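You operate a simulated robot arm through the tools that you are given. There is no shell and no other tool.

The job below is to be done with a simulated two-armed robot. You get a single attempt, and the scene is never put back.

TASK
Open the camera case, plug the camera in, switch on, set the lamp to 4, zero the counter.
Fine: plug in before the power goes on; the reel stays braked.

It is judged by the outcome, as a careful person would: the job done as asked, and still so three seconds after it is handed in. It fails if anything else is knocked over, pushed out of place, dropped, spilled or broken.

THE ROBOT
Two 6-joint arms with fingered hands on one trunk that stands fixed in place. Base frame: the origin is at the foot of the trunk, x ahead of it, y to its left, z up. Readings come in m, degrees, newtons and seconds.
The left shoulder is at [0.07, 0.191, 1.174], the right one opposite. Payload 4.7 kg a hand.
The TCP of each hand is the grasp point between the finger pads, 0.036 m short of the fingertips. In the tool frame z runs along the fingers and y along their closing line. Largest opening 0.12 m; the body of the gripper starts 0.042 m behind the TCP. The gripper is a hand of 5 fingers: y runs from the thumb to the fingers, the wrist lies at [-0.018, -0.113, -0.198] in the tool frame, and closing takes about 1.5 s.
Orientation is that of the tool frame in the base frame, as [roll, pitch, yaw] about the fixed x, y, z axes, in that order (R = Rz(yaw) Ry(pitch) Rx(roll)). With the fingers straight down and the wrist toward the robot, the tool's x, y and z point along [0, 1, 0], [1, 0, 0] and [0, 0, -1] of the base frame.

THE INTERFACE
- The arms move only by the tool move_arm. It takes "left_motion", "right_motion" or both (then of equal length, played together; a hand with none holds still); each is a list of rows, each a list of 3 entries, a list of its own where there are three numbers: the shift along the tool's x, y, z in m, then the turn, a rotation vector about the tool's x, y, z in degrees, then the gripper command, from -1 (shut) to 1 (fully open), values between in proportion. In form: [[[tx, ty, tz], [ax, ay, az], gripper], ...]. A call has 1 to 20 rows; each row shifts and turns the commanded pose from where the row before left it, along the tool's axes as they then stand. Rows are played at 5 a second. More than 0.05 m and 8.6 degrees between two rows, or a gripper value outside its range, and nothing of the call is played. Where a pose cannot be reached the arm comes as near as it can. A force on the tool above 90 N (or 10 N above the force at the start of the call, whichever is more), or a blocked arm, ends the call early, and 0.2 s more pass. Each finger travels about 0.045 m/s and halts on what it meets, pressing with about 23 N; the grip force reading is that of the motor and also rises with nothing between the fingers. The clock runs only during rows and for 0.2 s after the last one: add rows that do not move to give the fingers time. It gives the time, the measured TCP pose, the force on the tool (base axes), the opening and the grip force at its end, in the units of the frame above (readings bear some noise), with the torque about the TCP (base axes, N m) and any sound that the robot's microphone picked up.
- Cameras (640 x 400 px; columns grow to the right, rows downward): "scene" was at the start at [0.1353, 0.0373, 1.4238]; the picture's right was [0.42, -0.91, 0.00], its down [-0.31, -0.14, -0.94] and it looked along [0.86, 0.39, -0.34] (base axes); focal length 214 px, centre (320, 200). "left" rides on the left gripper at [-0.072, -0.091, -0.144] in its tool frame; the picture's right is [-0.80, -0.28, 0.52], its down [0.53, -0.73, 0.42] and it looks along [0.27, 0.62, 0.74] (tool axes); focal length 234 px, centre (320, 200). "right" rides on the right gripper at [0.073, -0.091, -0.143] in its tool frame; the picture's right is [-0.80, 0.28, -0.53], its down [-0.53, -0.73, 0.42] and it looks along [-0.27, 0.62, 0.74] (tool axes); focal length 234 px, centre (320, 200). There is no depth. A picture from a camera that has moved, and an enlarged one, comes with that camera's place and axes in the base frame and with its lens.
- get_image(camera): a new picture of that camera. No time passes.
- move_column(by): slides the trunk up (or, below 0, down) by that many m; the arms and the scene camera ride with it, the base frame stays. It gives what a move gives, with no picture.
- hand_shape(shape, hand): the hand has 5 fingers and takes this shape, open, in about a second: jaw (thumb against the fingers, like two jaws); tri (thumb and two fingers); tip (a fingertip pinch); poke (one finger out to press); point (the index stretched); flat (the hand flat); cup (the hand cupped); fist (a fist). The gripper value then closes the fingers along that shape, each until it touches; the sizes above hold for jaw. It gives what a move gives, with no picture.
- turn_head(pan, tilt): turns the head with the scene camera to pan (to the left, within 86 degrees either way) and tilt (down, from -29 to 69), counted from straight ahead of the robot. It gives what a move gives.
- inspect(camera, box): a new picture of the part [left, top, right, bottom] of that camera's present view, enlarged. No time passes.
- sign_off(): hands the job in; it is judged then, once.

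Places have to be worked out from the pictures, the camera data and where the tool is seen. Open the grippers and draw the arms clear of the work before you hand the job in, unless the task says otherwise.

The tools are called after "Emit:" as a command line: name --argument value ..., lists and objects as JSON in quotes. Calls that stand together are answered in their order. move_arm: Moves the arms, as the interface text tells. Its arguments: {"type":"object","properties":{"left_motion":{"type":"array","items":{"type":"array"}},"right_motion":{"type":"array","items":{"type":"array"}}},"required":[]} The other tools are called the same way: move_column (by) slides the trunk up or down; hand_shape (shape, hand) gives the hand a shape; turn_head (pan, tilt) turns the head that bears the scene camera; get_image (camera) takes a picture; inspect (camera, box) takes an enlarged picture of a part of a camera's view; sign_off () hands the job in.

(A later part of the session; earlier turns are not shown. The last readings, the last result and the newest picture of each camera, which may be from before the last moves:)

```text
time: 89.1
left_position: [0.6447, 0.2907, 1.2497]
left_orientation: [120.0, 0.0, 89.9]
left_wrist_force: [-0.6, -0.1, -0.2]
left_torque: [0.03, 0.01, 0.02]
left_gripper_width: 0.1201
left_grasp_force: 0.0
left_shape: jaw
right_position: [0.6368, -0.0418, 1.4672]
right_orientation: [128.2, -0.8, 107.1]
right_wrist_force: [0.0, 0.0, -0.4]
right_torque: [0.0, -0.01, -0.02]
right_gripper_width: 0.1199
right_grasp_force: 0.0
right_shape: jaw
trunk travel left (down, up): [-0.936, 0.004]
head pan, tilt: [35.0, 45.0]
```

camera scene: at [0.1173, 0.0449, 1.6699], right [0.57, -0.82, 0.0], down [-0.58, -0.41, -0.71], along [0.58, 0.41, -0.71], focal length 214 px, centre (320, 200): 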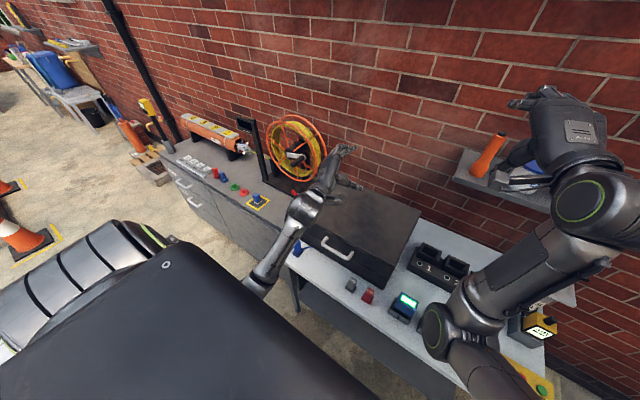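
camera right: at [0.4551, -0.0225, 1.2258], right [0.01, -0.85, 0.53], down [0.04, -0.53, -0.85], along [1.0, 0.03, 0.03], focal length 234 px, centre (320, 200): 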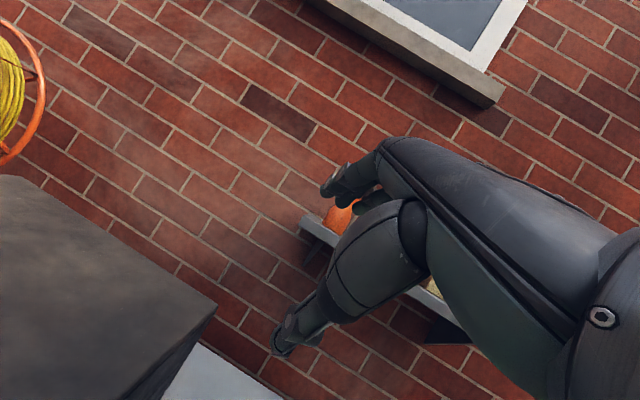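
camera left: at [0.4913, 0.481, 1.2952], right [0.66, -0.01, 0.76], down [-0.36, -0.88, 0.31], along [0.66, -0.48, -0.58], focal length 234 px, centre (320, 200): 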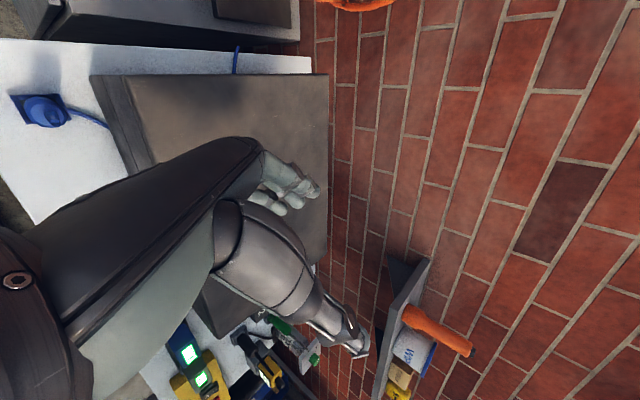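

It can: the left hand is now palm-down, pointing forward-down at 30° below level, exactly the approach I wanted. I'll move it down in front of the case, partly closing the fingers.

Emit:
move_arm --left_motion '[[[-0.004, -0.04, -0.0173], [0, 0, 0], 0.4], [[-0.004, -0.04, -0.0173], [0, 0, 0], 0.4], [[-0.004, -0.04, -0.0173], [0, 0, 0], 0.4], [[-0.004, -0.04, -0.0173], [0, 0, 0], 0.4], [[-0.004, -0.04, -0.0173], [0, 0, 0], 0.4], [[0, -0.0346, 0.02], [0, 0, 0], 0.4], [[0, -0.0346, 0.02], [0, 0, 0], 0.4]]'

Emit:
get_image --camera "scene"

Emit:
get_image --camera "left"

```text
time: 90.7
left_position: [0.4707, 0.2686, 1.0214]
left_orientation: [124.0, -7.1, 89.3]
left_wrist_force: [-0.8, -1.1, 2.2]
left_torque: [-0.01, 0.0, 0.02]
left_gripper_width: 0.0842
left_grasp_force: 0.1
left_shape: jaw
right_position: [0.6378, -0.0408, 1.4666]
right_orientation: [128.1, -0.9, 107.2]
right_wrist_force: [0.4, 0.6, 0.2]
right_torque: [-0.02, 0.0, -0.02]
right_gripper_width: 0.12
right_grasp_force: 0.0
right_shape: jaw
trunk travel left (down, up): [-0.936, 0.004]
head pan, tilt: [35.0, 45.0]
```

```text
taken
camera scene: at [0.118, 0.0458, 1.6698], right [0.57, -0.82, 0.0], down [-0.58, -0.41, -0.71], along [0.58, 0.41, -0.71], focal length 214 px, centre (320, 200)
```

scene: 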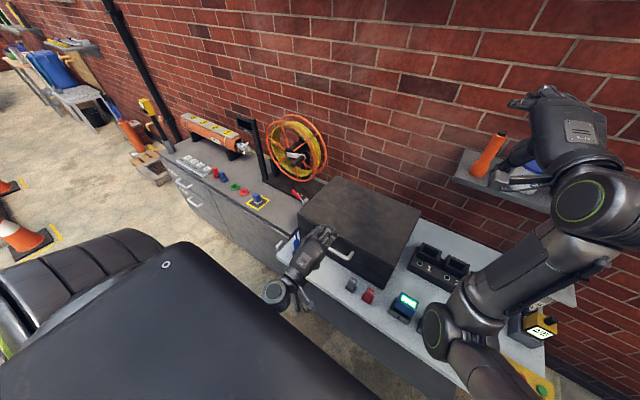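

```text
taken
camera left: at [0.2994, 0.1996, 1.0157], right [0.27, -0.74, -0.62], down [-0.05, 0.63, -0.77], along [0.96, 0.24, 0.14], focal length 234 px, centre (320, 200)
```

left: 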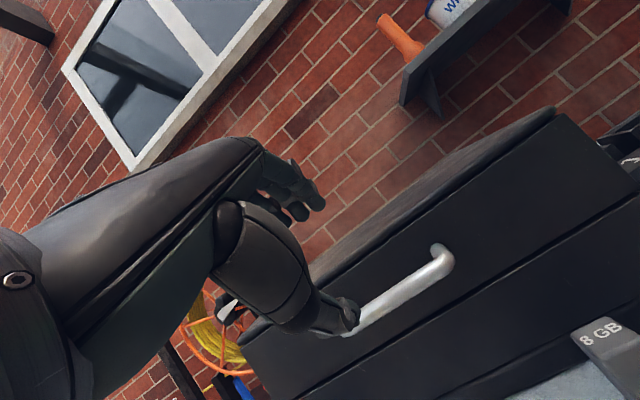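

The hand is right above and in front of the handle. I'll enlarge both views to pin down the bar's position.

Emit:
inspect --camera "scene" --box '[260, 200, 420, 300]'

Emit:
inspect --camera "left" --box '[200, 180, 520, 380]'

```text
4.00 times, centred on (340, 250) of scene
camera zoom: at [0.118, 0.0458, 1.6698], right [0.57, -0.82, 0.0], down [-0.58, -0.41, -0.71], along [0.58, 0.41, -0.71], focal length 858 px, centre (240, 0)
```

zoom: 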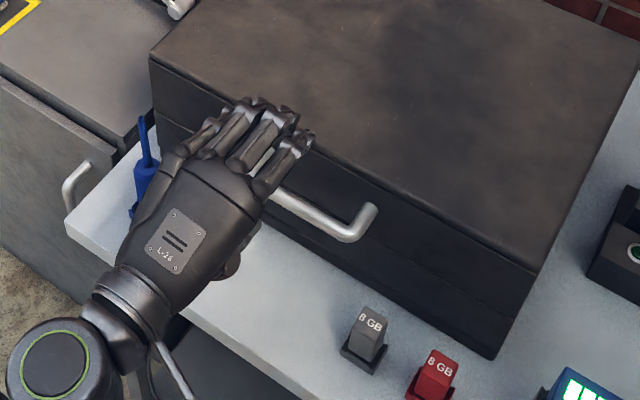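

```text
2.00 times, centred on (360, 280) of left
camera zoom: at [0.2994, 0.1996, 1.0157], right [0.27, -0.74, -0.62], down [-0.05, 0.63, -0.77], along [0.96, 0.24, 0.14], focal length 468 px, centre (240, 40)
```

zoom: 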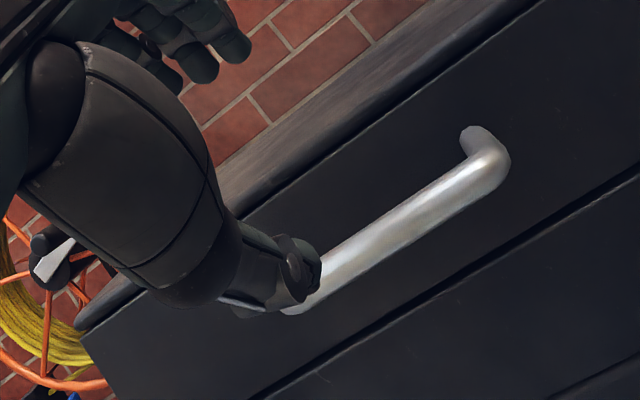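

Triangulating: the bar's right end is at [0.5215, 0.204, 0.937] and it runs along y at z≈0.935; the lid face is at x≈0.564 and the lid seam at z≈0.88. I'll line the hand up just in front of the bar.

Emit:
move_arm --left_motion '[[[-0.002, -0.0239, 0.0046], [0, 0, 0], 0.4], [[-0.002, -0.0239, 0.0046], [0, 0, 0], 0.4], [[0, 0, 0], [0, 0, 0], 0.4], [[0, 0, 0], [0, 0, 0], 0.4]]'

Emit:
inspect --camera "left" --box '[200, 180, 520, 380]'

```text
time: 91.7
left_position: [0.454, 0.2641, 0.9939]
left_orientation: [120.1, 0.1, 89.9]
left_wrist_force: [-0.1, 0.0, -0.3]
left_torque: [-0.03, 0.02, -0.01]
left_gripper_width: 0.0841
left_grasp_force: 0.1
left_shape: jaw
right_position: [0.6368, -0.0423, 1.4672]
right_orientation: [128.3, -0.9, 107.3]
right_wrist_force: [0.0, -0.3, 1.0]
right_torque: [0.02, 0.05, 0.01]
right_gripper_width: 0.12
right_grasp_force: 0.0
right_shape: jaw
trunk travel left (down, up): [-0.936, 0.004]
head pan, tilt: [35.0, 45.0]
```

```text
2.00 times, centred on (360, 280) of left
camera zoom: at [0.2843, 0.1931, 0.9862], right [0.31, -0.81, -0.5], down [0.0, 0.53, -0.85], along [0.95, 0.26, 0.17], focal length 468 px, centre (240, 40)
```

zoom: 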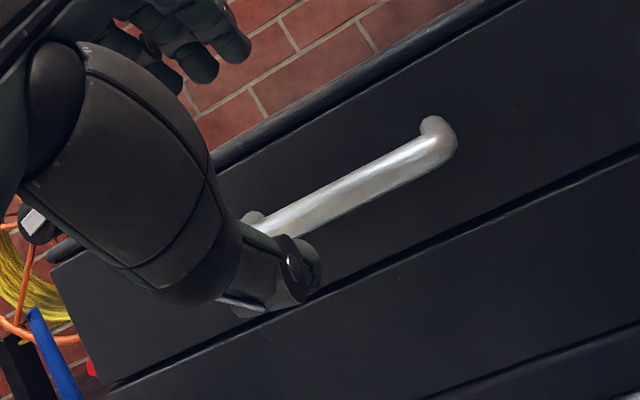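

Orientation is exact now and the handle spans y 0.20–0.32 at z≈0.935. I'll drop onto the approach line and slide in so the bar sits between thumb (below) and fingers (above).

Emit:
move_arm --left_motion '[[[0, -0.0173, 0.01], [0, 0, 0], 0.4], [[0, 0, 0.022], [0, 0, 0], 0.4], [[0, 0, 0.022], [0, 0, 0], 0.4], [[0, 0, 0.022], [0, 0, 0], 0.4], [[0, 0, 0], [0, 0, 0], 0.4]]'

Emit:
get_image --camera "left"

Emit:
inspect --camera "scene" --box '[260, 200, 420, 300]'

```text
time: 92.9
left_position: [0.5054, 0.266, 0.9462]
left_orientation: [119.6, 0.1, 89.9]
left_wrist_force: [-41.2, -0.1, 16.5]
left_torque: [0.0, -2.01, -0.2]
left_gripper_width: 0.0802
left_grasp_force: 0.0
left_shape: jaw
right_position: [0.6294, -0.0404, 1.4721]
right_orientation: [127.9, -0.9, 107.3]
right_wrist_force: [0.6, -1.2, 0.6]
right_torque: [0.01, 0.03, 0.04]
right_gripper_width: 0.1197
right_grasp_force: 0.1
right_shape: jaw
trunk travel left (down, up): [-0.936, 0.004]
head pan, tilt: [35.0, 45.0]
```

```text
taken
camera left: at [0.3353, 0.194, 0.9373], right [0.32, -0.81, -0.5], down [0.01, 0.53, -0.85], along [0.95, 0.26, 0.18], focal length 234 px, centre (320, 200)
```

left: 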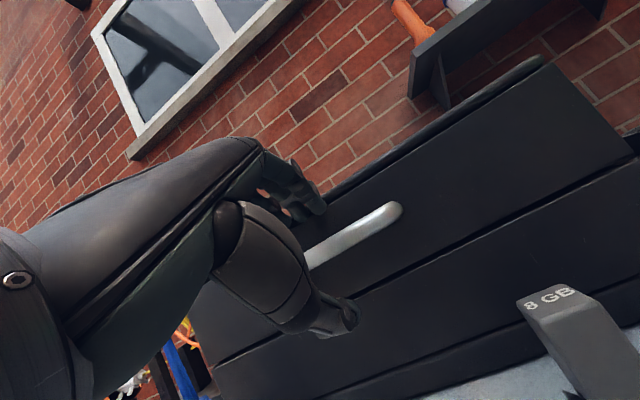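

```text
4.00 times, centred on (340, 250) of scene
camera zoom: at [0.1077, 0.0447, 1.6708], right [0.57, -0.82, 0.0], down [-0.57, -0.41, -0.71], along [0.58, 0.41, -0.7], focal length 858 px, centre (240, 0)
```

zoom: 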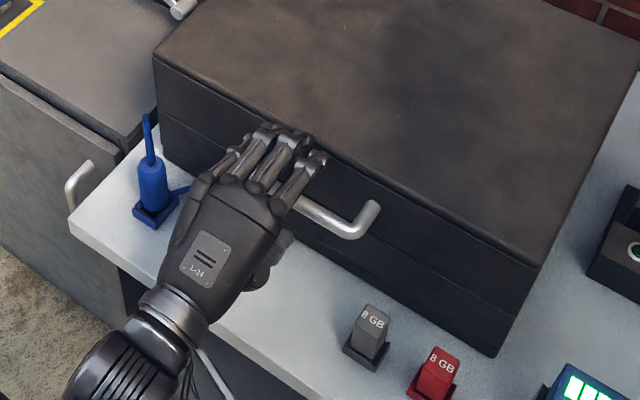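

The upper fingertips touched the lid face (41 N), so I'll back off 12 mm and close the fingers around the bar.

Emit:
move_arm --left_motion '[[[0, 0, -0.012], [0, 0, 0], 0.3], [[0, 0, 0], [0, 0, 0], 0.0], [[0, 0, 0], [0, 0, 0], -0.3], [[0, 0, 0], [0, 0, 0], -0.5], [[0, 0, 0], [0, 0, 0], -0.5], [[0, 0, 0], [0, 0, 0], -0.5]]'

Emit:
get_image --camera "left"

Emit:
inspect --camera "scene" --box '[260, 200, 420, 300]'

```text
time: 94.3
left_position: [0.4999, 0.2643, 0.9471]
left_orientation: [120.2, 0.1, 89.8]
left_wrist_force: [-0.9, 0.5, 0.1]
left_torque: [-0.01, 0.02, 0.02]
left_gripper_width: 0.0305
left_grasp_force: 0.0
left_shape: jaw
right_position: [0.637, -0.0404, 1.4674]
right_orientation: [128.2, -0.9, 107.3]
right_wrist_force: [0.8, 0.3, -0.4]
right_torque: [0.0, 0.01, 0.01]
right_gripper_width: 0.1201
right_grasp_force: 0.1
right_shape: jaw
trunk travel left (down, up): [-0.936, 0.004]
head pan, tilt: [35.0, 45.0]
```

```text
taken
camera left: at [0.3302, 0.1938, 0.9401], right [0.31, -0.81, -0.5], down [0.0, 0.53, -0.85], along [0.95, 0.26, 0.17], focal length 234 px, centre (320, 200)
```

left: 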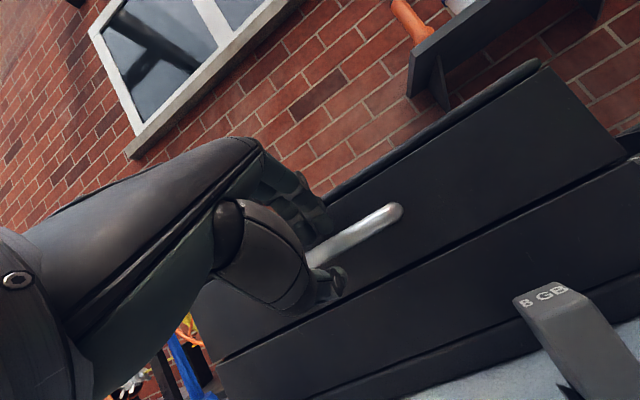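

```text
4.00 times, centred on (340, 250) of scene
camera zoom: at [0.1171, 0.0453, 1.6698], right [0.57, -0.82, 0.0], down [-0.58, -0.41, -0.71], along [0.58, 0.41, -0.71], focal length 858 px, centre (240, 0)
```

zoom: 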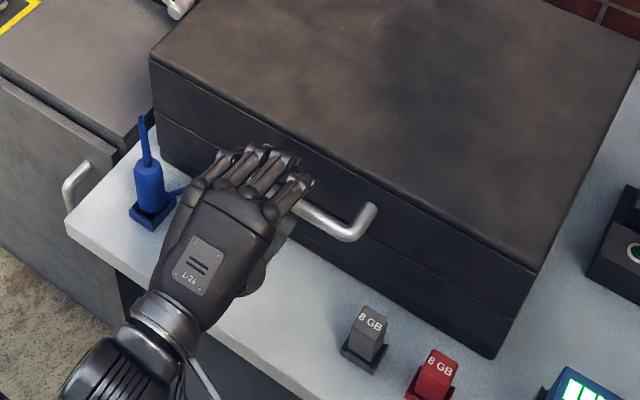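

The bar lies on the hand's centre line about 25 mm ahead of the TCP, between thumb and fingers. I'll close to grip it.

Emit:
move_arm --left_motion '[[[0, 0, 0], [0, 0, 0], -1], [[0, 0, 0], [0, 0, 0], -1], [[0, 0, 0], [0, 0, 0], -1], [[0, 0, 0], [0, 0, 0], -1]]'

Emit:
get_image --camera "left"

```text
time: 95.3
left_position: [0.5002, 0.2646, 0.948]
left_orientation: [120.2, 0.1, 89.9]
left_wrist_force: [1.5, -0.5, -2.2]
left_torque: [0.1, -0.01, -0.05]
left_gripper_width: 0.01
left_grasp_force: 22.3
left_shape: jaw
right_position: [0.6364, -0.0418, 1.4672]
right_orientation: [128.1, -0.9, 107.1]
right_wrist_force: [0.1, -0.1, -0.2]
right_torque: [0.03, -0.02, 0.0]
right_gripper_width: 0.12
right_grasp_force: 0.1
right_shape: jaw
trunk travel left (down, up): [-0.936, 0.004]
head pan, tilt: [35.0, 45.0]
```

```text
taken
camera left: at [0.3306, 0.1937, 0.9399], right [0.31, -0.81, -0.5], down [0.0, 0.53, -0.85], along [0.95, 0.26, 0.16], focal length 234 px, centre (320, 200)
```

left: 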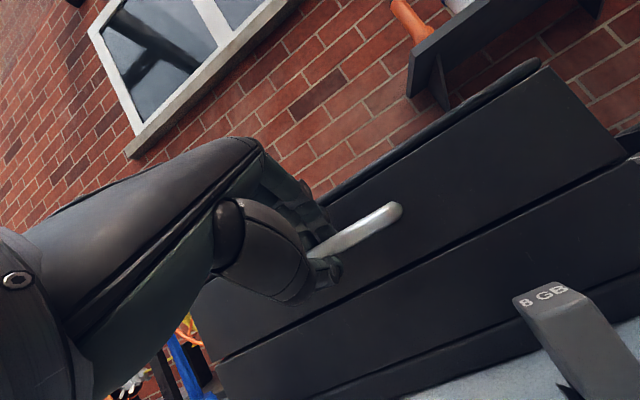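

Width 10 mm with 22 N: the bar is gripped. I'll lift the lid 10° along its hinge arc (hinge assumed at x≈0.88, z≈0.88), turning the hand with it, and check forces.

Emit:
move_arm --left_motion '[[[0, 0.016, -0.0053], [2.5, 0, 0], -1], [[0, 0.016, -0.0053], [2.5, 0, 0], -1], [[0, 0.016, -0.0053], [2.5, 0, 0], -1], [[0, 0.016, -0.0053], [2.5, 0, 0], -1], [[0, 0, 0], [0, 0, 0], -1]]'

Emit:
get_image --camera "scene"

Emit:
get_image --camera "left"

```text
time: 96.5
left_position: [0.5125, 0.2587, 0.9961]
left_orientation: [127.9, 0.2, 88.3]
left_wrist_force: [-0.9, 9.8, -2.4]
left_torque: [-0.02, -0.06, 0.16]
left_gripper_width: 0.0094
left_grasp_force: 22.9
left_shape: jaw
left hand out of reach, approached as far as the arm can: row 3, 4
right_position: [0.635, -0.0429, 1.469]
right_orientation: [128.0, -0.9, 107.1]
right_wrist_force: [0.4, 0.0, 0.5]
right_torque: [0.02, -0.03, 0.0]
right_gripper_width: 0.1196
right_grasp_force: 0.0
right_shape: jaw
trunk travel left (down, up): [-0.936, 0.004]
head pan, tilt: [35.0, 45.0]
```

```text
taken
camera scene: at [0.1156, 0.0442, 1.67], right [0.57, -0.82, 0.0], down [-0.58, -0.41, -0.71], along [0.58, 0.41, -0.71], focal length 214 px, centre (320, 200)
```

scene: 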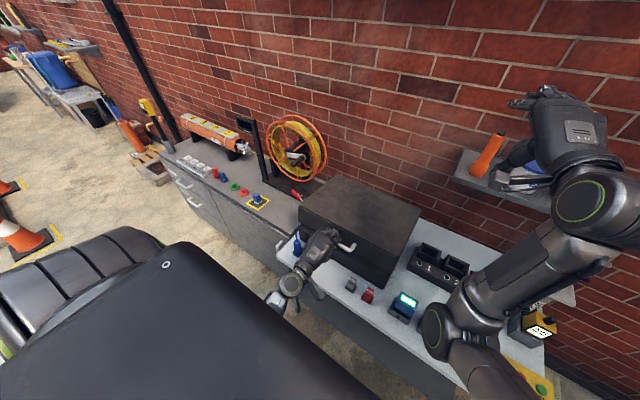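

```text
taken
camera left: at [0.3409, 0.191, 1.0116], right [0.22, -0.81, -0.54], down [-0.1, 0.53, -0.84], along [0.97, 0.24, 0.04], focal length 234 px, centre (320, 200)
```

left: 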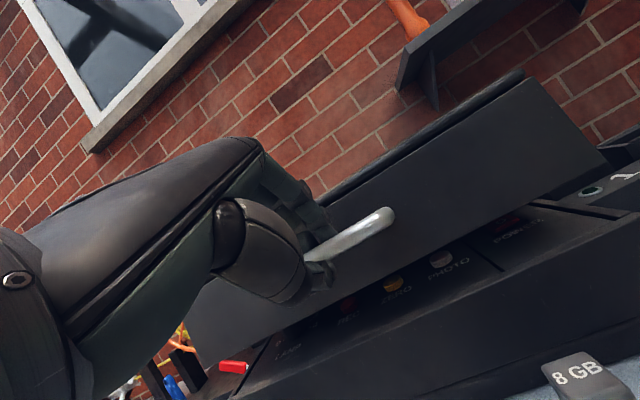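

The lid is opening and I can see a panel inside with LAMP, REC, ZERO, PHOTO and POWER. I'll keep lifting along the arc, now without rotating the hand, in small steps.

Emit:
move_arm --left_motion '[[[0.001, 0.0153, -0.0043], [0, 0, 0], -1], [[0.001, 0.0153, -0.0043], [0, 0, 0], -1], [[0.001, 0.0153, -0.0043], [0, 0, 0], -1], [[0.001, 0.0153, -0.0043], [0, 0, 0], -1], [[0.001, 0.0153, -0.0043], [0, 0, 0], -1]]'

Emit:
get_image --camera "left"

```text
time: 97.7
left_position: [0.546, 0.2635, 1.0691]
left_orientation: [130.3, 0.2, 89.8]
left_wrist_force: [2.8, -15.0, -5.9]
left_torque: [0.02, 0.11, -0.44]
left_gripper_width: 0.0102
left_grasp_force: 23.4
left_shape: jaw
right_position: [0.6387, -0.0438, 1.4672]
right_orientation: [128.3, -0.8, 107.1]
right_wrist_force: [0.7, -0.7, -0.7]
right_torque: [-0.03, 0.01, -0.03]
right_gripper_width: 0.1198
right_grasp_force: 0.0
right_shape: jaw
trunk travel left (down, up): [-0.936, 0.004]
head pan, tilt: [35.0, 45.0]
```

```text
taken
camera left: at [0.3777, 0.1923, 1.0904], right [0.22, -0.81, -0.55], down [-0.15, 0.53, -0.84], along [0.96, 0.26, 0.0], focal length 234 px, centre (320, 200)
```

left: 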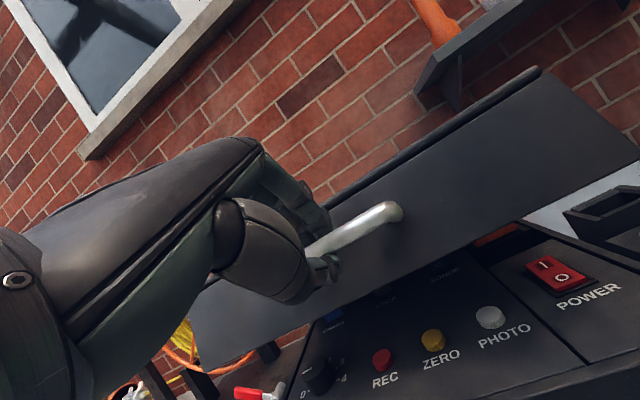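

Lid at about 20°. Continuing the arc with a slight hand rotation and a touch less sideways push.

Emit:
move_arm --left_motion '[[[-0.0006, 0.0156, -0.0016], [1.5, 0, 0], -1], [[-0.0006, 0.0154, -0.0012], [1.5, 0, 0], -1], [[-0.0006, 0.0154, -0.0008], [1.5, 0, 0], -1], [[-0.0006, 0.0154, -0.0004], [1.5, 0, 0], -1], [[-0.0006, 0.0154, 0], [1.5, 0, 0], -1], [[-0.0006, 0.0152, 0.0004], [1.5, 0, 0], -1]]'

Emit:
get_image --camera "left"

```text
time: 99.1
left_position: [0.6069, 0.2626, 1.1351]
left_orientation: [139.3, 0.1, 89.9]
left_wrist_force: [0.3, 2.3, 0.2]
left_torque: [0.14, 0.03, -0.05]
left_gripper_width: 0.0094
left_grasp_force: 23.3
left_shape: jaw
right_position: [0.6388, -0.0409, 1.4674]
right_orientation: [128.3, -0.9, 107.2]
right_wrist_force: [0.4, -0.6, 0.0]
right_torque: [-0.04, 0.0, -0.01]
right_gripper_width: 0.1201
right_grasp_force: 0.0
right_shape: jaw
trunk travel left (down, up): [-0.936, 0.004]
head pan, tilt: [35.0, 45.0]
```

```text
taken
camera left: at [0.4443, 0.191, 1.184], right [0.13, -0.81, -0.58], down [-0.28, 0.53, -0.8], along [0.95, 0.26, -0.15], focal length 234 px, centre (320, 200)
```

left: 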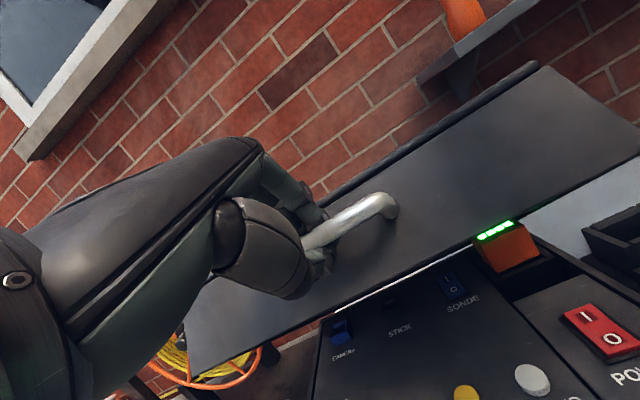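

Lid at about 34° with almost no force. Continuing to roughly 50°.

Emit:
move_arm --left_motion '[[[0, 0.0198, -0.0016], [2, 0, 0], -1], [[0, 0.0198, -0.0014], [2, 0, 0], -1], [[0, 0.0198, -0.001], [2, 0, 0], -1], [[0, 0.0198, -0.0008], [2, 0, 0], -1], [[0, 0.0198, -0.0004], [2, 0, 0], -1]]'

Emit:
get_image --camera "left"

Emit:
get_image --camera "scene"

```text
time: 100.3
left_position: [0.6837, 0.2621, 1.1994]
left_orientation: [149.2, 0.2, 89.9]
left_wrist_force: [2.1, 3.8, -3.3]
left_torque: [0.05, 0.03, -0.1]
left_gripper_width: 0.0096
left_grasp_force: 23.2
left_shape: jaw
right_position: [0.6389, -0.0404, 1.4677]
right_orientation: [128.3, -0.8, 107.2]
right_wrist_force: [0.0, 0.2, 0.8]
right_torque: [0.0, -0.02, -0.04]
right_gripper_width: 0.12
right_grasp_force: 0.1
right_shape: jaw
trunk travel left (down, up): [-0.936, 0.004]
head pan, tilt: [35.0, 45.0]
```

```text
taken
camera left: at [0.5317, 0.1908, 1.2746], right [0.03, -0.81, -0.59], down [-0.41, 0.53, -0.74], along [0.91, 0.26, -0.32], focal length 234 px, centre (320, 200)
```

left: 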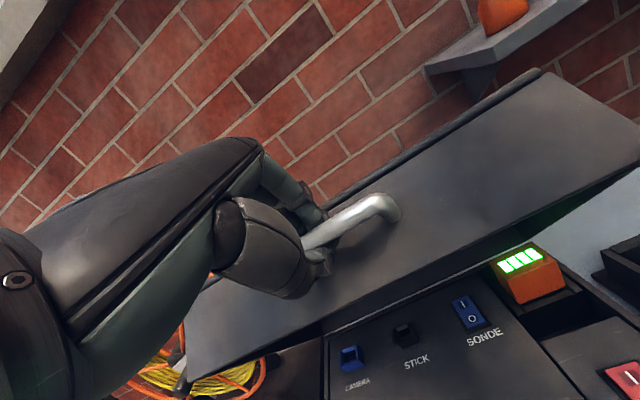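

```text
taken
camera scene: at [0.1197, 0.0465, 1.6696], right [0.57, -0.82, 0.0], down [-0.58, -0.41, -0.71], along [0.58, 0.41, -0.71], focal length 214 px, centre (320, 200)
```

scene: 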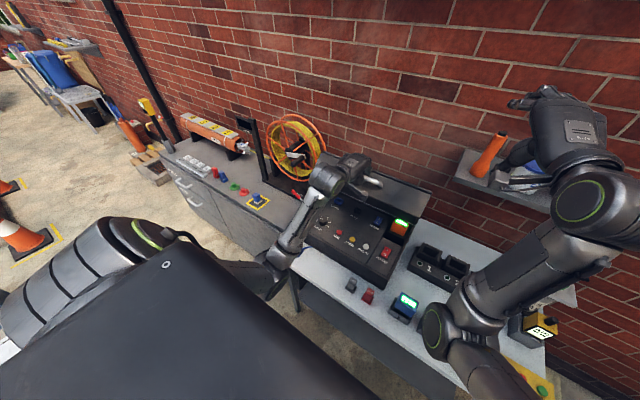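

Lid at about 49°, still light. Continuing toward 70°.

Emit:
move_arm --left_motion '[[[0, 0.0198, 0], [2, 0, 0], -1], [[0, 0.0198, 0.0003], [2, 0, 0], -1], [[0, 0.0198, 0.0006], [2, 0, 0], -1], [[0, 0.0198, 0.0009], [2, 0, 0], -1], [[0, 0.0198, 0.0013], [2, 0, 0], -1], [[0, 0.0197, 0.0016], [2, 0, 0], -1], [[0, 0.0197, 0.0019], [2, 0, 0], -1]]'

Emit:
get_image --camera "left"

Emit:
get_image --camera "scene"

```text
time: 101.9
left_position: [0.8127, 0.2618, 1.2477]
left_orientation: [163.3, 0.1, 89.9]
left_wrist_force: [2.1, 3.1, -11.0]
left_torque: [0.01, 0.16, -0.15]
left_gripper_width: 0.0091
left_grasp_force: 23.2
left_shape: jaw
right_position: [0.6388, -0.0392, 1.4659]
right_orientation: [128.3, -0.9, 107.2]
right_wrist_force: [0.2, 0.3, 0.3]
right_torque: [0.0, 0.0, -0.01]
right_gripper_width: 0.1196
right_grasp_force: 0.1
right_shape: jaw
trunk travel left (down, up): [-0.936, 0.004]
head pan, tilt: [35.0, 45.0]
```

```text
taken
camera left: at [0.6833, 0.1908, 1.3592], right [-0.12, -0.81, -0.58], down [-0.58, 0.53, -0.62], along [0.81, 0.26, -0.53], focal length 234 px, centre (320, 200)
```

left: 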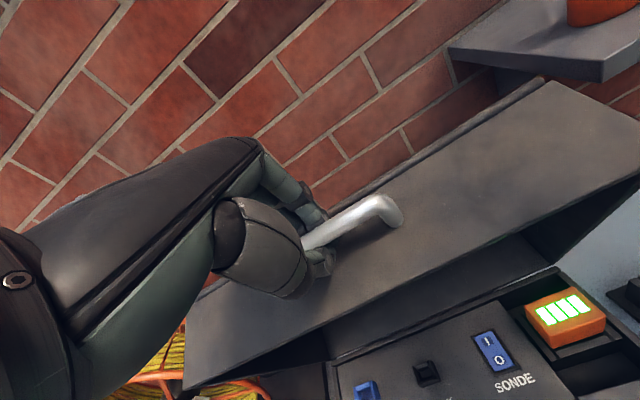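

```text
taken
camera scene: at [0.1209, 0.0467, 1.6695], right [0.57, -0.82, 0.0], down [-0.58, -0.41, -0.71], along [0.58, 0.41, -0.71], focal length 214 px, centre (320, 200)
```

scene: 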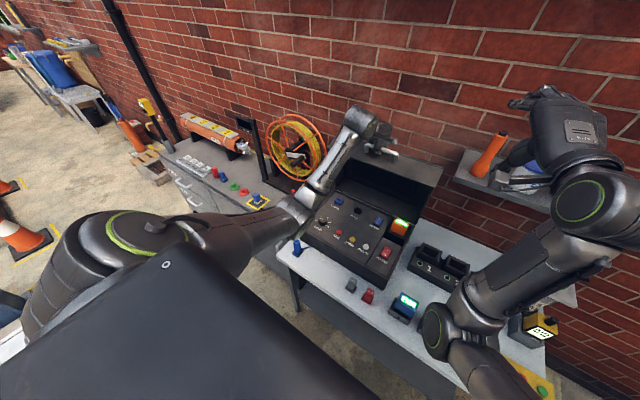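

Lid at about 70°; slightly too much upward pull, so I'll flatten the path and continue to roughly 82°.

Emit:
move_arm --left_motion '[[[0, 0.018, 0.0045], [2, 0, 0], -1], [[0, 0.0189, 0.0034], [2, 0, 0], -1], [[0, 0.0189, 0.0034], [2, 0, 0], -1], [[0, 0.0189, 0.0036], [2, 0, 0], -1]]'

Emit:
get_image --camera "left"

Emit:
get_image --camera "scene"

```text
time: 102.9
left_position: [0.8867, 0.2616, 1.253]
left_orientation: [171.3, 0.1, 89.9]
left_wrist_force: [-0.6, 3.2, -4.0]
left_torque: [-0.03, 0.08, -0.09]
left_gripper_width: 0.0092
left_grasp_force: 23.3
left_shape: jaw
right_position: [0.6382, -0.0404, 1.4672]
right_orientation: [128.3, -0.8, 107.2]
right_wrist_force: [-0.4, -0.3, -0.9]
right_torque: [0.0, 0.0, 0.03]
right_gripper_width: 0.12
right_grasp_force: 0.0
right_shape: jaw
trunk travel left (down, up): [-0.936, 0.004]
head pan, tilt: [35.0, 45.0]
```

```text
taken
camera left: at [0.775, 0.1904, 1.3805], right [-0.2, -0.8, -0.56], down [-0.66, 0.53, -0.53], along [0.73, 0.26, -0.63], focal length 234 px, centre (320, 200)
```

left: 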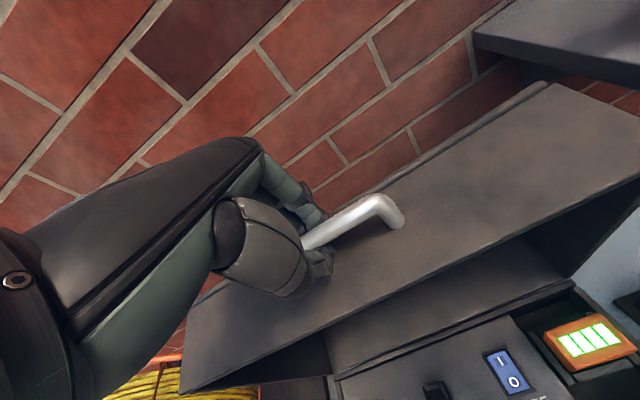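

```text
taken
camera scene: at [0.1195, 0.0458, 1.6696], right [0.57, -0.82, 0.0], down [-0.58, -0.41, -0.71], along [0.58, 0.41, -0.71], focal length 214 px, centre (320, 200)
```

scene: 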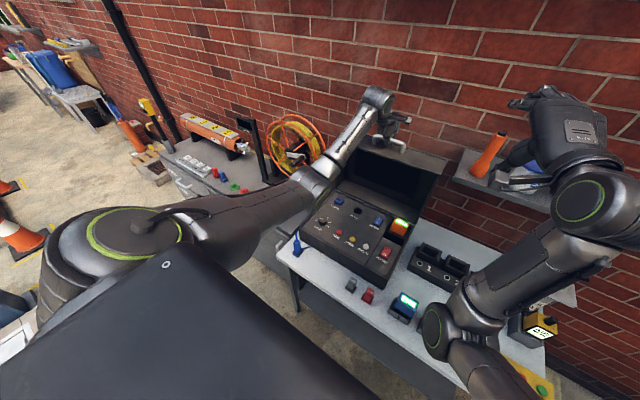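

Lid at about 82°, screen visible inside; the shelf's near corner is back at x≈1.10, clear of the lid. Three more small steps.

Emit:
move_arm --left_motion '[[[0, 0.0178, 0.0038], [1, 0, 0], -1], [[0, 0.0177, 0.0048], [1, 0, 0], -1], [[0, 0.0173, 0.0057], [1, 0, 0], -1], [[0, 0, 0], [0, 0, 0], -1]]'

Emit:
get_image --camera "left"

Emit:
get_image --camera "scene"

```text
time: 103.9
left_position: [0.9387, 0.2613, 1.2471]
left_orientation: [174.3, 0.2, 90.0]
left_wrist_force: [-1.5, 2.8, -2.2]
left_torque: [-0.02, 0.06, -0.07]
left_gripper_width: 0.0089
left_grasp_force: 23.1
left_shape: jaw
right_position: [0.6373, -0.0408, 1.4668]
right_orientation: [128.2, -0.8, 107.3]
right_wrist_force: [-0.5, -0.2, 0.7]
right_torque: [-0.01, -0.02, 0.0]
right_gripper_width: 0.12
right_grasp_force: 0.2
right_shape: jaw
trunk travel left (down, up): [-0.936, 0.004]
head pan, tilt: [35.0, 45.0]
```

```text
taken
camera left: at [0.8338, 0.1902, 1.3803], right [-0.23, -0.8, -0.55], down [-0.68, 0.53, -0.5], along [0.69, 0.26, -0.67], focal length 234 px, centre (320, 200)
```

left: 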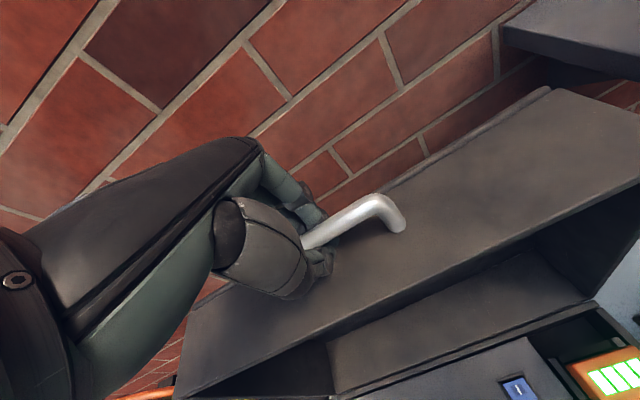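

```text
taken
camera scene: at [0.1178, 0.0465, 1.6698], right [0.57, -0.82, 0.0], down [-0.58, -0.41, -0.71], along [0.58, 0.41, -0.71], focal length 214 px, centre (320, 200)
```

scene: 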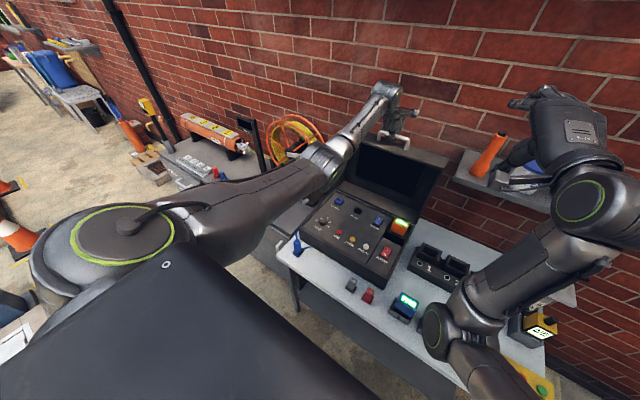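

Lid at about 91°, past its balance point so it will tend to stay open. I'll ease it back a bit more to find its stop gently.

Emit:
move_arm --left_motion '[[[0, 0.0118, 0.0045], [0.5, 0, 0], -1], [[0, 0.0117, 0.005], [0.5, 0, 0], -1], [[0, 0, 0], [0, 0, 0], -1]]'

Emit:
get_image --camera "left"

```text
time: 104.7
left_position: [0.9642, 0.2608, 1.2408]
left_orientation: [175.1, 0.1, 89.9]
left_wrist_force: [0.6, 3.2, -0.9]
left_torque: [0.03, -0.01, -0.11]
left_gripper_width: 0.009
left_grasp_force: 22.3
left_shape: jaw
right_position: [0.6369, -0.04, 1.4678]
right_orientation: [128.2, -0.8, 107.2]
right_wrist_force: [0.4, 1.1, -0.2]
right_torque: [-0.03, 0.0, 0.02]
right_gripper_width: 0.12
right_grasp_force: 0.1
right_shape: jaw
trunk travel left (down, up): [-0.936, 0.004]
head pan, tilt: [35.0, 45.0]
```

```text
taken
camera left: at [0.8614, 0.1896, 1.3758], right [-0.24, -0.81, -0.54], down [-0.69, 0.53, -0.49], along [0.68, 0.26, -0.68], focal length 234 px, centre (320, 200)
```

left: 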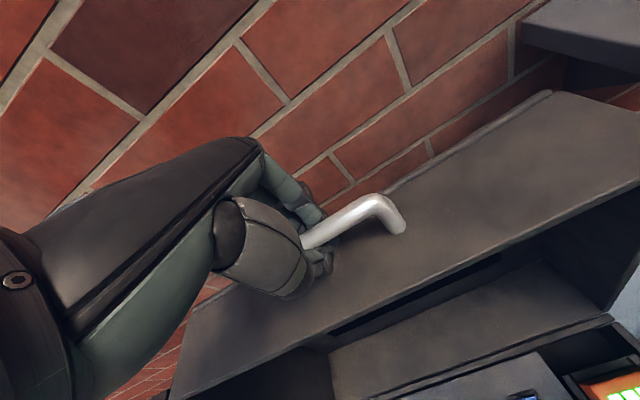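

Forces are near zero at about 95°. I'll release the bar and lift the hand straight up off it.

Emit:
move_arm --left_motion '[[[0, 0, 0], [0, 0, 0], -0.3], [[0, 0, 0], [0, 0, 0], 0.2], [[0, 0, 0], [0, 0, 0], 0.2], [[0, 0, 0], [0, 0, 0], 0.2], [[0, 0, -0.02], [0, 0, 0], 0.2], [[0, 0, -0.03], [0, 0, 0], 0.2], [[0, 0, -0.03], [0, 0, 0], 0.2]]'

Emit:
get_image --camera "left"

Emit:
get_image --camera "scene"

```text
time: 106.3
left_position: [0.9566, 0.2603, 1.3209]
left_orientation: [175.2, 0.1, 89.8]
left_wrist_force: [-0.1, -1.1, 0.2]
left_torque: [0.01, 0.01, -0.01]
left_gripper_width: 0.0718
left_grasp_force: 0.1
left_shape: jaw
right_position: [0.6363, -0.0418, 1.4684]
right_orientation: [128.2, -0.9, 107.3]
right_wrist_force: [-0.5, -0.3, 0.8]
right_torque: [0.01, 0.01, 0.02]
right_gripper_width: 0.1199
right_grasp_force: 0.1
right_shape: jaw
trunk travel left (down, up): [-0.936, 0.004]
head pan, tilt: [35.0, 45.0]
```

```text
taken
camera left: at [0.8539, 0.1884, 1.4559], right [-0.24, -0.8, -0.55], down [-0.69, 0.53, -0.49], along [0.68, 0.26, -0.68], focal length 234 px, centre (320, 200)
```

left: 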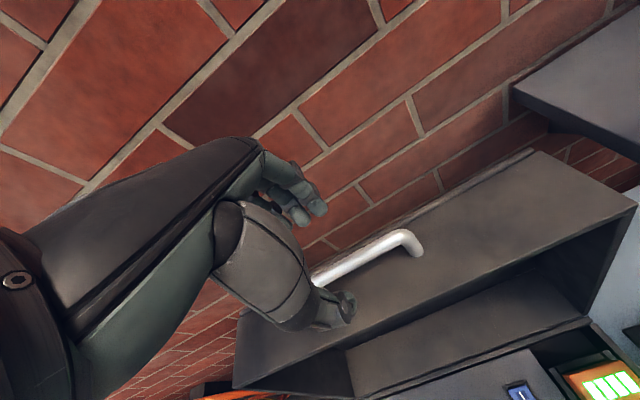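

```text
taken
camera scene: at [0.1165, 0.0448, 1.6698], right [0.57, -0.82, 0.0], down [-0.58, -0.41, -0.71], along [0.58, 0.41, -0.71], focal length 214 px, centre (320, 200)
```

scene: 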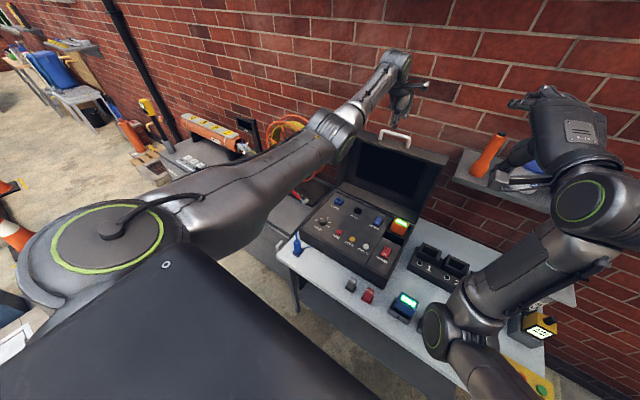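

The lid stays open on its own. I'll enlarge the panel to read the controls.

Emit:
inspect --camera "scene" --box '[290, 180, 430, 290]'

Emit:
inspect --camera "scene" --box '[330, 110, 460, 200]'

Emit:
inspect --camera "scene" --box '[250, 120, 350, 270]'

```text
3.64 times, centred on (360, 235) of scene
camera zoom: at [0.1165, 0.0448, 1.6698], right [0.57, -0.82, 0.0], down [-0.58, -0.41, -0.71], along [0.58, 0.41, -0.71], focal length 780 px, centre (174, 73)
```

zoom: 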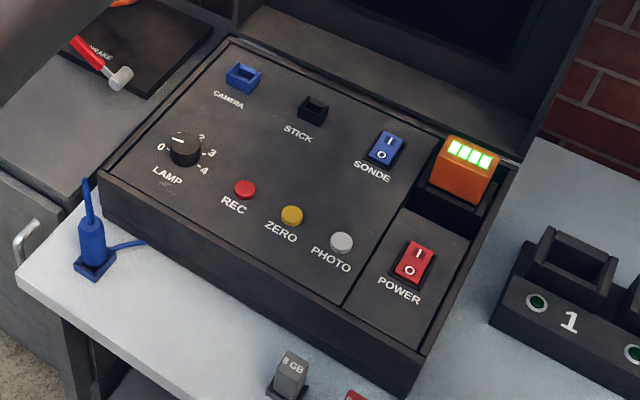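

```text
4.44 times, centred on (395, 155) of scene
camera zoom: at [0.1165, 0.0448, 1.6698], right [0.57, -0.82, 0.0], down [-0.58, -0.41, -0.71], along [0.58, 0.41, -0.71], focal length 953 px, centre (-13, 400)
```

zoom: 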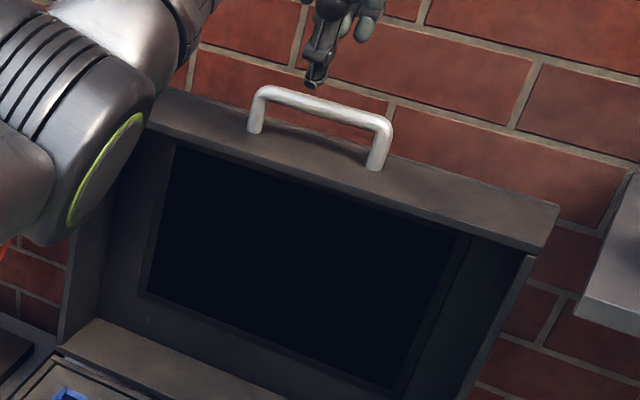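

```text
2.67 times, centred on (300, 195) of scene
camera zoom: at [0.1165, 0.0448, 1.6698], right [0.57, -0.82, 0.0], down [-0.58, -0.41, -0.71], along [0.58, 0.41, -0.71], focal length 572 px, centre (373, 213)
```

zoom: 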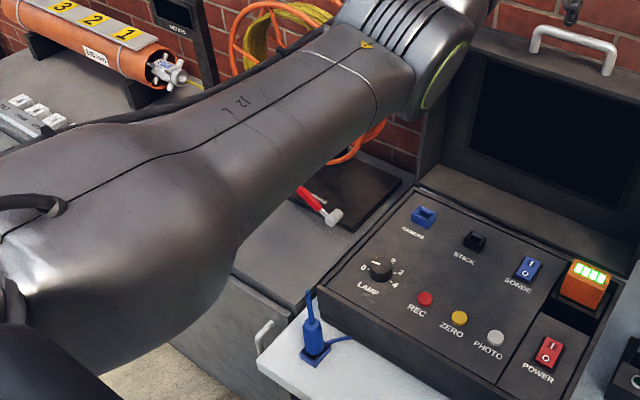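

The panel is clear: CAMERA socket back-left, LAMP dial (0–4), ZERO (yellow) and POWER rocker (red) front-right; the blue plug stands in a holder at about [0.50, 0.44]. I'll draw the left hand back over the panel, tilting it to point forward again.

Emit:
move_arm --left_motion '[[[0.008, -0.0376, -0.0063], [-6.9, 0, 0], 0.2], [[0.008, -0.0366, -0.0107], [-6.9, 0, 0], 0.2], [[0.008, -0.035, -0.015], [-6.9, 0, 0], 0.2], [[0.008, -0.0329, -0.0192], [-6.9, 0, 0], 0.2], [[0.008, -0.0304, -0.023], [-6.9, 0, 0], 0.2], [[0.008, -0.0274, -0.0265], [-6.9, 0, 0], 0.2], [[0.008, -0.024, -0.0296], [-6.9, 0, 0], 0.2], [[0.008, -0.0203, -0.0323], [-6.9, 0, 0], 0.2]]'

Emit:
get_image --camera "scene"

Emit:
get_image --camera "left"

```text
time: 108.1
left_position: [0.6528, 0.3265, 1.3463]
left_orientation: [119.7, 0.2, 89.9]
left_wrist_force: [-0.3, 0.3, -0.5]
left_torque: [-0.03, 0.03, 0.03]
left_gripper_width: 0.0719
left_grasp_force: 0.1
left_shape: jaw
right_position: [0.6347, -0.0405, 1.4684]
right_orientation: [128.2, -0.8, 107.0]
right_wrist_force: [-0.5, 0.5, 0.1]
right_torque: [0.01, 0.01, -0.01]
right_gripper_width: 0.1201
right_grasp_force: 0.0
right_shape: jaw
trunk travel left (down, up): [-0.936, 0.004]
head pan, tilt: [35.0, 45.0]
```

```text
taken
camera scene: at [0.1142, 0.0459, 1.6701], right [0.57, -0.82, 0.0], down [-0.58, -0.41, -0.71], along [0.58, 0.41, -0.71], focal length 214 px, centre (320, 200)
```

scene: 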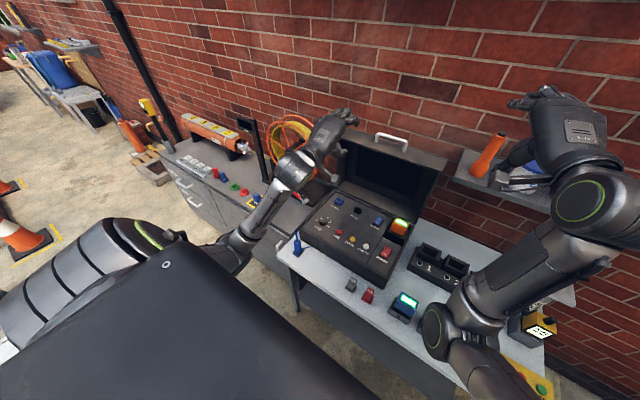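

```text
taken
camera left: at [0.4826, 0.2542, 1.3381], right [0.31, -0.81, -0.5], down [0.01, 0.53, -0.85], along [0.95, 0.26, 0.17], focal length 234 px, centre (320, 200)
```

left: 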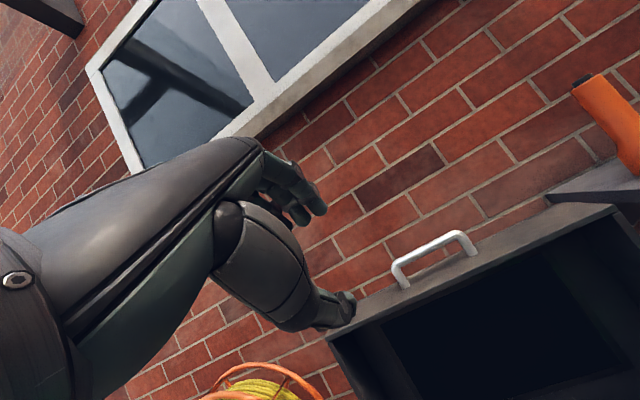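

Now a close look at the blue plug, its lead and the socket.

Emit:
inspect --camera "scene" --box '[275, 215, 335, 265]'

Emit:
inspect --camera "scene" --box '[300, 185, 370, 245]'

Emit:
inspect --camera "scene" --box '[340, 210, 420, 270]'

```text
8.00 times, centred on (305, 240) of scene
camera zoom: at [0.1142, 0.0459, 1.6701], right [0.57, -0.82, 0.0], down [-0.58, -0.41, -0.71], along [0.58, 0.41, -0.71], focal length 1716 px, centre (440, -120)
```

zoom: 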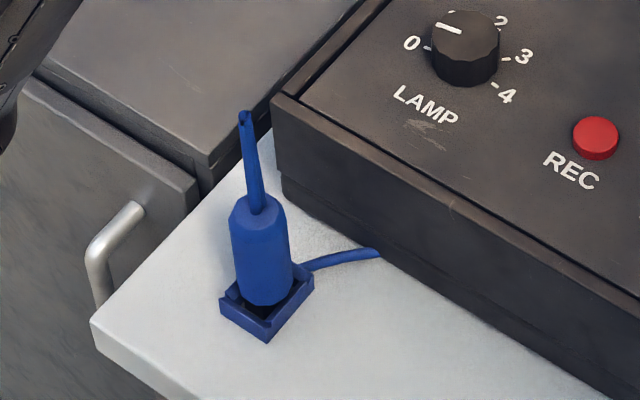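

```text
6.67 times, centred on (335, 215) of scene
camera zoom: at [0.1142, 0.0459, 1.6701], right [0.57, -0.82, 0.0], down [-0.58, -0.41, -0.71], along [0.58, 0.41, -0.71], focal length 1430 px, centre (220, 100)
```

zoom: 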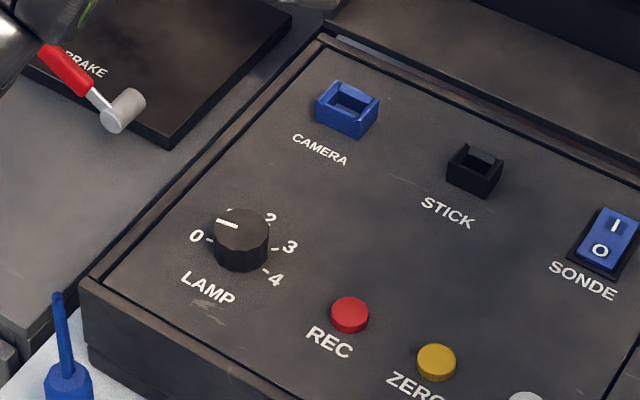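

```text
6.67 times, centred on (380, 240) of scene
camera zoom: at [0.1142, 0.0459, 1.6701], right [0.57, -0.82, 0.0], down [-0.58, -0.41, -0.71], along [0.58, 0.41, -0.71], focal length 1430 px, centre (-80, -67)
```

zoom: 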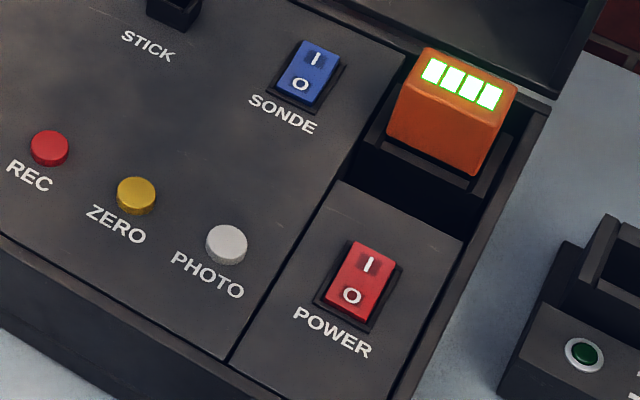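

The plug axis is at about [0.495, 0.434] with its body from z 0.80 to 0.884 and a thin strain relief up to 0.97; the LAMP pointer is at 0. I'll roll the left hand 90° so it closes sideways around the plug while pointing forward-down.

Emit:
move_arm --left_motion '[[[0, 0, 0], [0, 0, -7.5], 0.2], [[0, 0, 0], [0, 0, -7.5], 0.2], [[0, 0, 0], [0, 0, -7.5], 0.2], [[0, 0, 0], [0, 0, -7.5], 0.2], [[0, 0, 0], [0, 0, -7.5], 0.2], [[0, 0, 0], [0, 0, -7.5], 0.2], [[0, 0, 0], [0, 0, -7.5], 0.2], [[0, 0, 0], [0, 0, -7.5], 0.2], [[0, 0, 0], [0, 0, -7.5], 0.2], [[0, 0, 0], [0, 0, -7.5], 0.2], [[0, 0, 0], [0, 0, -7.5], 0.2], [[0, 0, 0], [0, 0, -7.5], 0.2]]'

Emit:
get_image --camera "left"

Emit:
get_image --camera "scene"

```text
time: 110.7
left_position: [0.6534, 0.3243, 1.3453]
left_orientation: [-179.7, 60.0, -179.8]
left_wrist_force: [0.3, 0.3, -0.2]
left_torque: [-0.03, 0.04, 0.0]
left_gripper_width: 0.0719
left_grasp_force: 0.2
left_shape: jaw
right_position: [0.6364, -0.0417, 1.4687]
right_orientation: [128.1, -0.9, 107.3]
right_wrist_force: [0.3, -0.5, -0.2]
right_torque: [0.0, 0.01, -0.01]
right_gripper_width: 0.1197
right_grasp_force: 0.2
right_shape: jaw
trunk travel left (down, up): [-0.936, 0.004]
head pan, tilt: [35.0, 45.0]
```

```text
taken
camera left: at [0.5663, 0.2351, 1.4791], right [0.86, -0.28, 0.43], down [0.1, -0.74, -0.67], along [0.51, 0.62, -0.6], focal length 234 px, centre (320, 200)
```

left: 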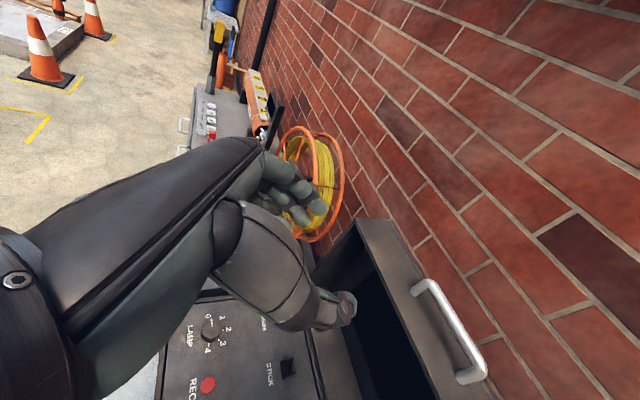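

```text
taken
camera scene: at [0.1179, 0.045, 1.6698], right [0.57, -0.82, 0.0], down [-0.58, -0.41, -0.71], along [0.58, 0.41, -0.71], focal length 214 px, centre (320, 200)
```

scene: 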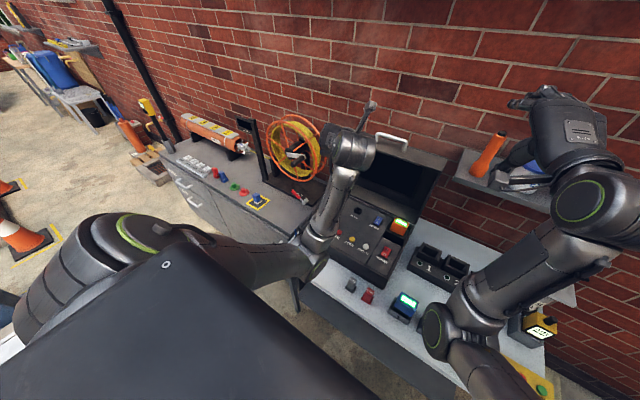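

The hand rolled freely. I'll bring it down and back to a spot in front of the plug, passing well above the plug's strain relief.

Emit:
move_arm --left_motion '[[[0.0427, 0.006, 0.0145], [0, 0, 0], 0.2], [[0.0427, 0.006, 0.0145], [0, 0, 0], 0.2], [[0.0427, 0.006, 0.0145], [0, 0, 0], 0.2], [[0.0427, 0.006, 0.0145], [0, 0, 0], 0.2], [[0.0427, 0.006, 0.0145], [0, 0, 0], 0.2], [[0.0427, 0.006, 0.0145], [0, 0, 0], 0.2], [[0.0287, 0.0148, -0.0296], [0, 0, 0], 0.2], [[0.0287, 0.0148, -0.0296], [0, 0, 0], 0.2], [[0.0287, 0.0148, -0.0296], [0, 0, 0], 0.2], [[0.0287, 0.0148, -0.0296], [0, 0, 0], 0.2], [[0.0287, 0.0148, -0.0296], [0, 0, 0], 0.2]]'

Emit:
get_image --camera "left"

Emit:
get_image --camera "scene"

```text
time: 113.1
left_position: [0.4006, 0.4366, 1.0313]
left_orientation: [-179.7, 60.2, -179.9]
left_wrist_force: [0.1, -1.2, -1.1]
left_torque: [-0.03, -0.02, 0.0]
left_gripper_width: 0.072
left_grasp_force: 0.1
left_shape: jaw
right_position: [0.6354, -0.0405, 1.4689]
right_orientation: [128.0, -0.8, 107.3]
right_wrist_force: [-0.8, 1.1, 0.1]
right_torque: [-0.04, 0.0, -0.02]
right_gripper_width: 0.1198
right_grasp_force: 0.1
right_shape: jaw
trunk travel left (down, up): [-0.936, 0.004]
head pan, tilt: [35.0, 45.0]
```

```text
taken
camera left: at [0.3113, 0.3461, 1.1648], right [0.85, -0.28, 0.44], down [0.1, -0.73, -0.67], along [0.51, 0.62, -0.6], focal length 234 px, centre (320, 200)
```

left: 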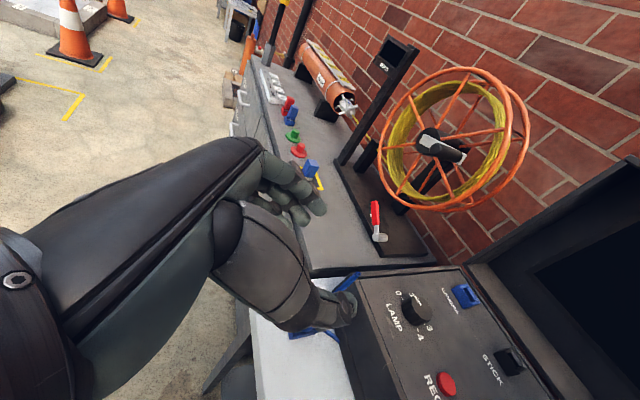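

```text
taken
camera scene: at [0.1145, 0.0458, 1.67], right [0.57, -0.82, 0.0], down [-0.58, -0.41, -0.71], along [0.58, 0.41, -0.71], focal length 214 px, centre (320, 200)
```

scene: 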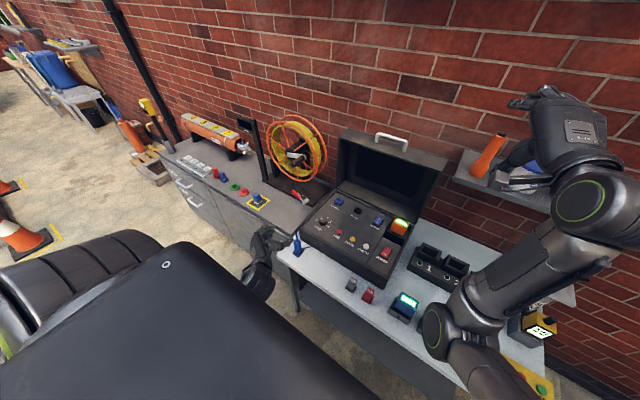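

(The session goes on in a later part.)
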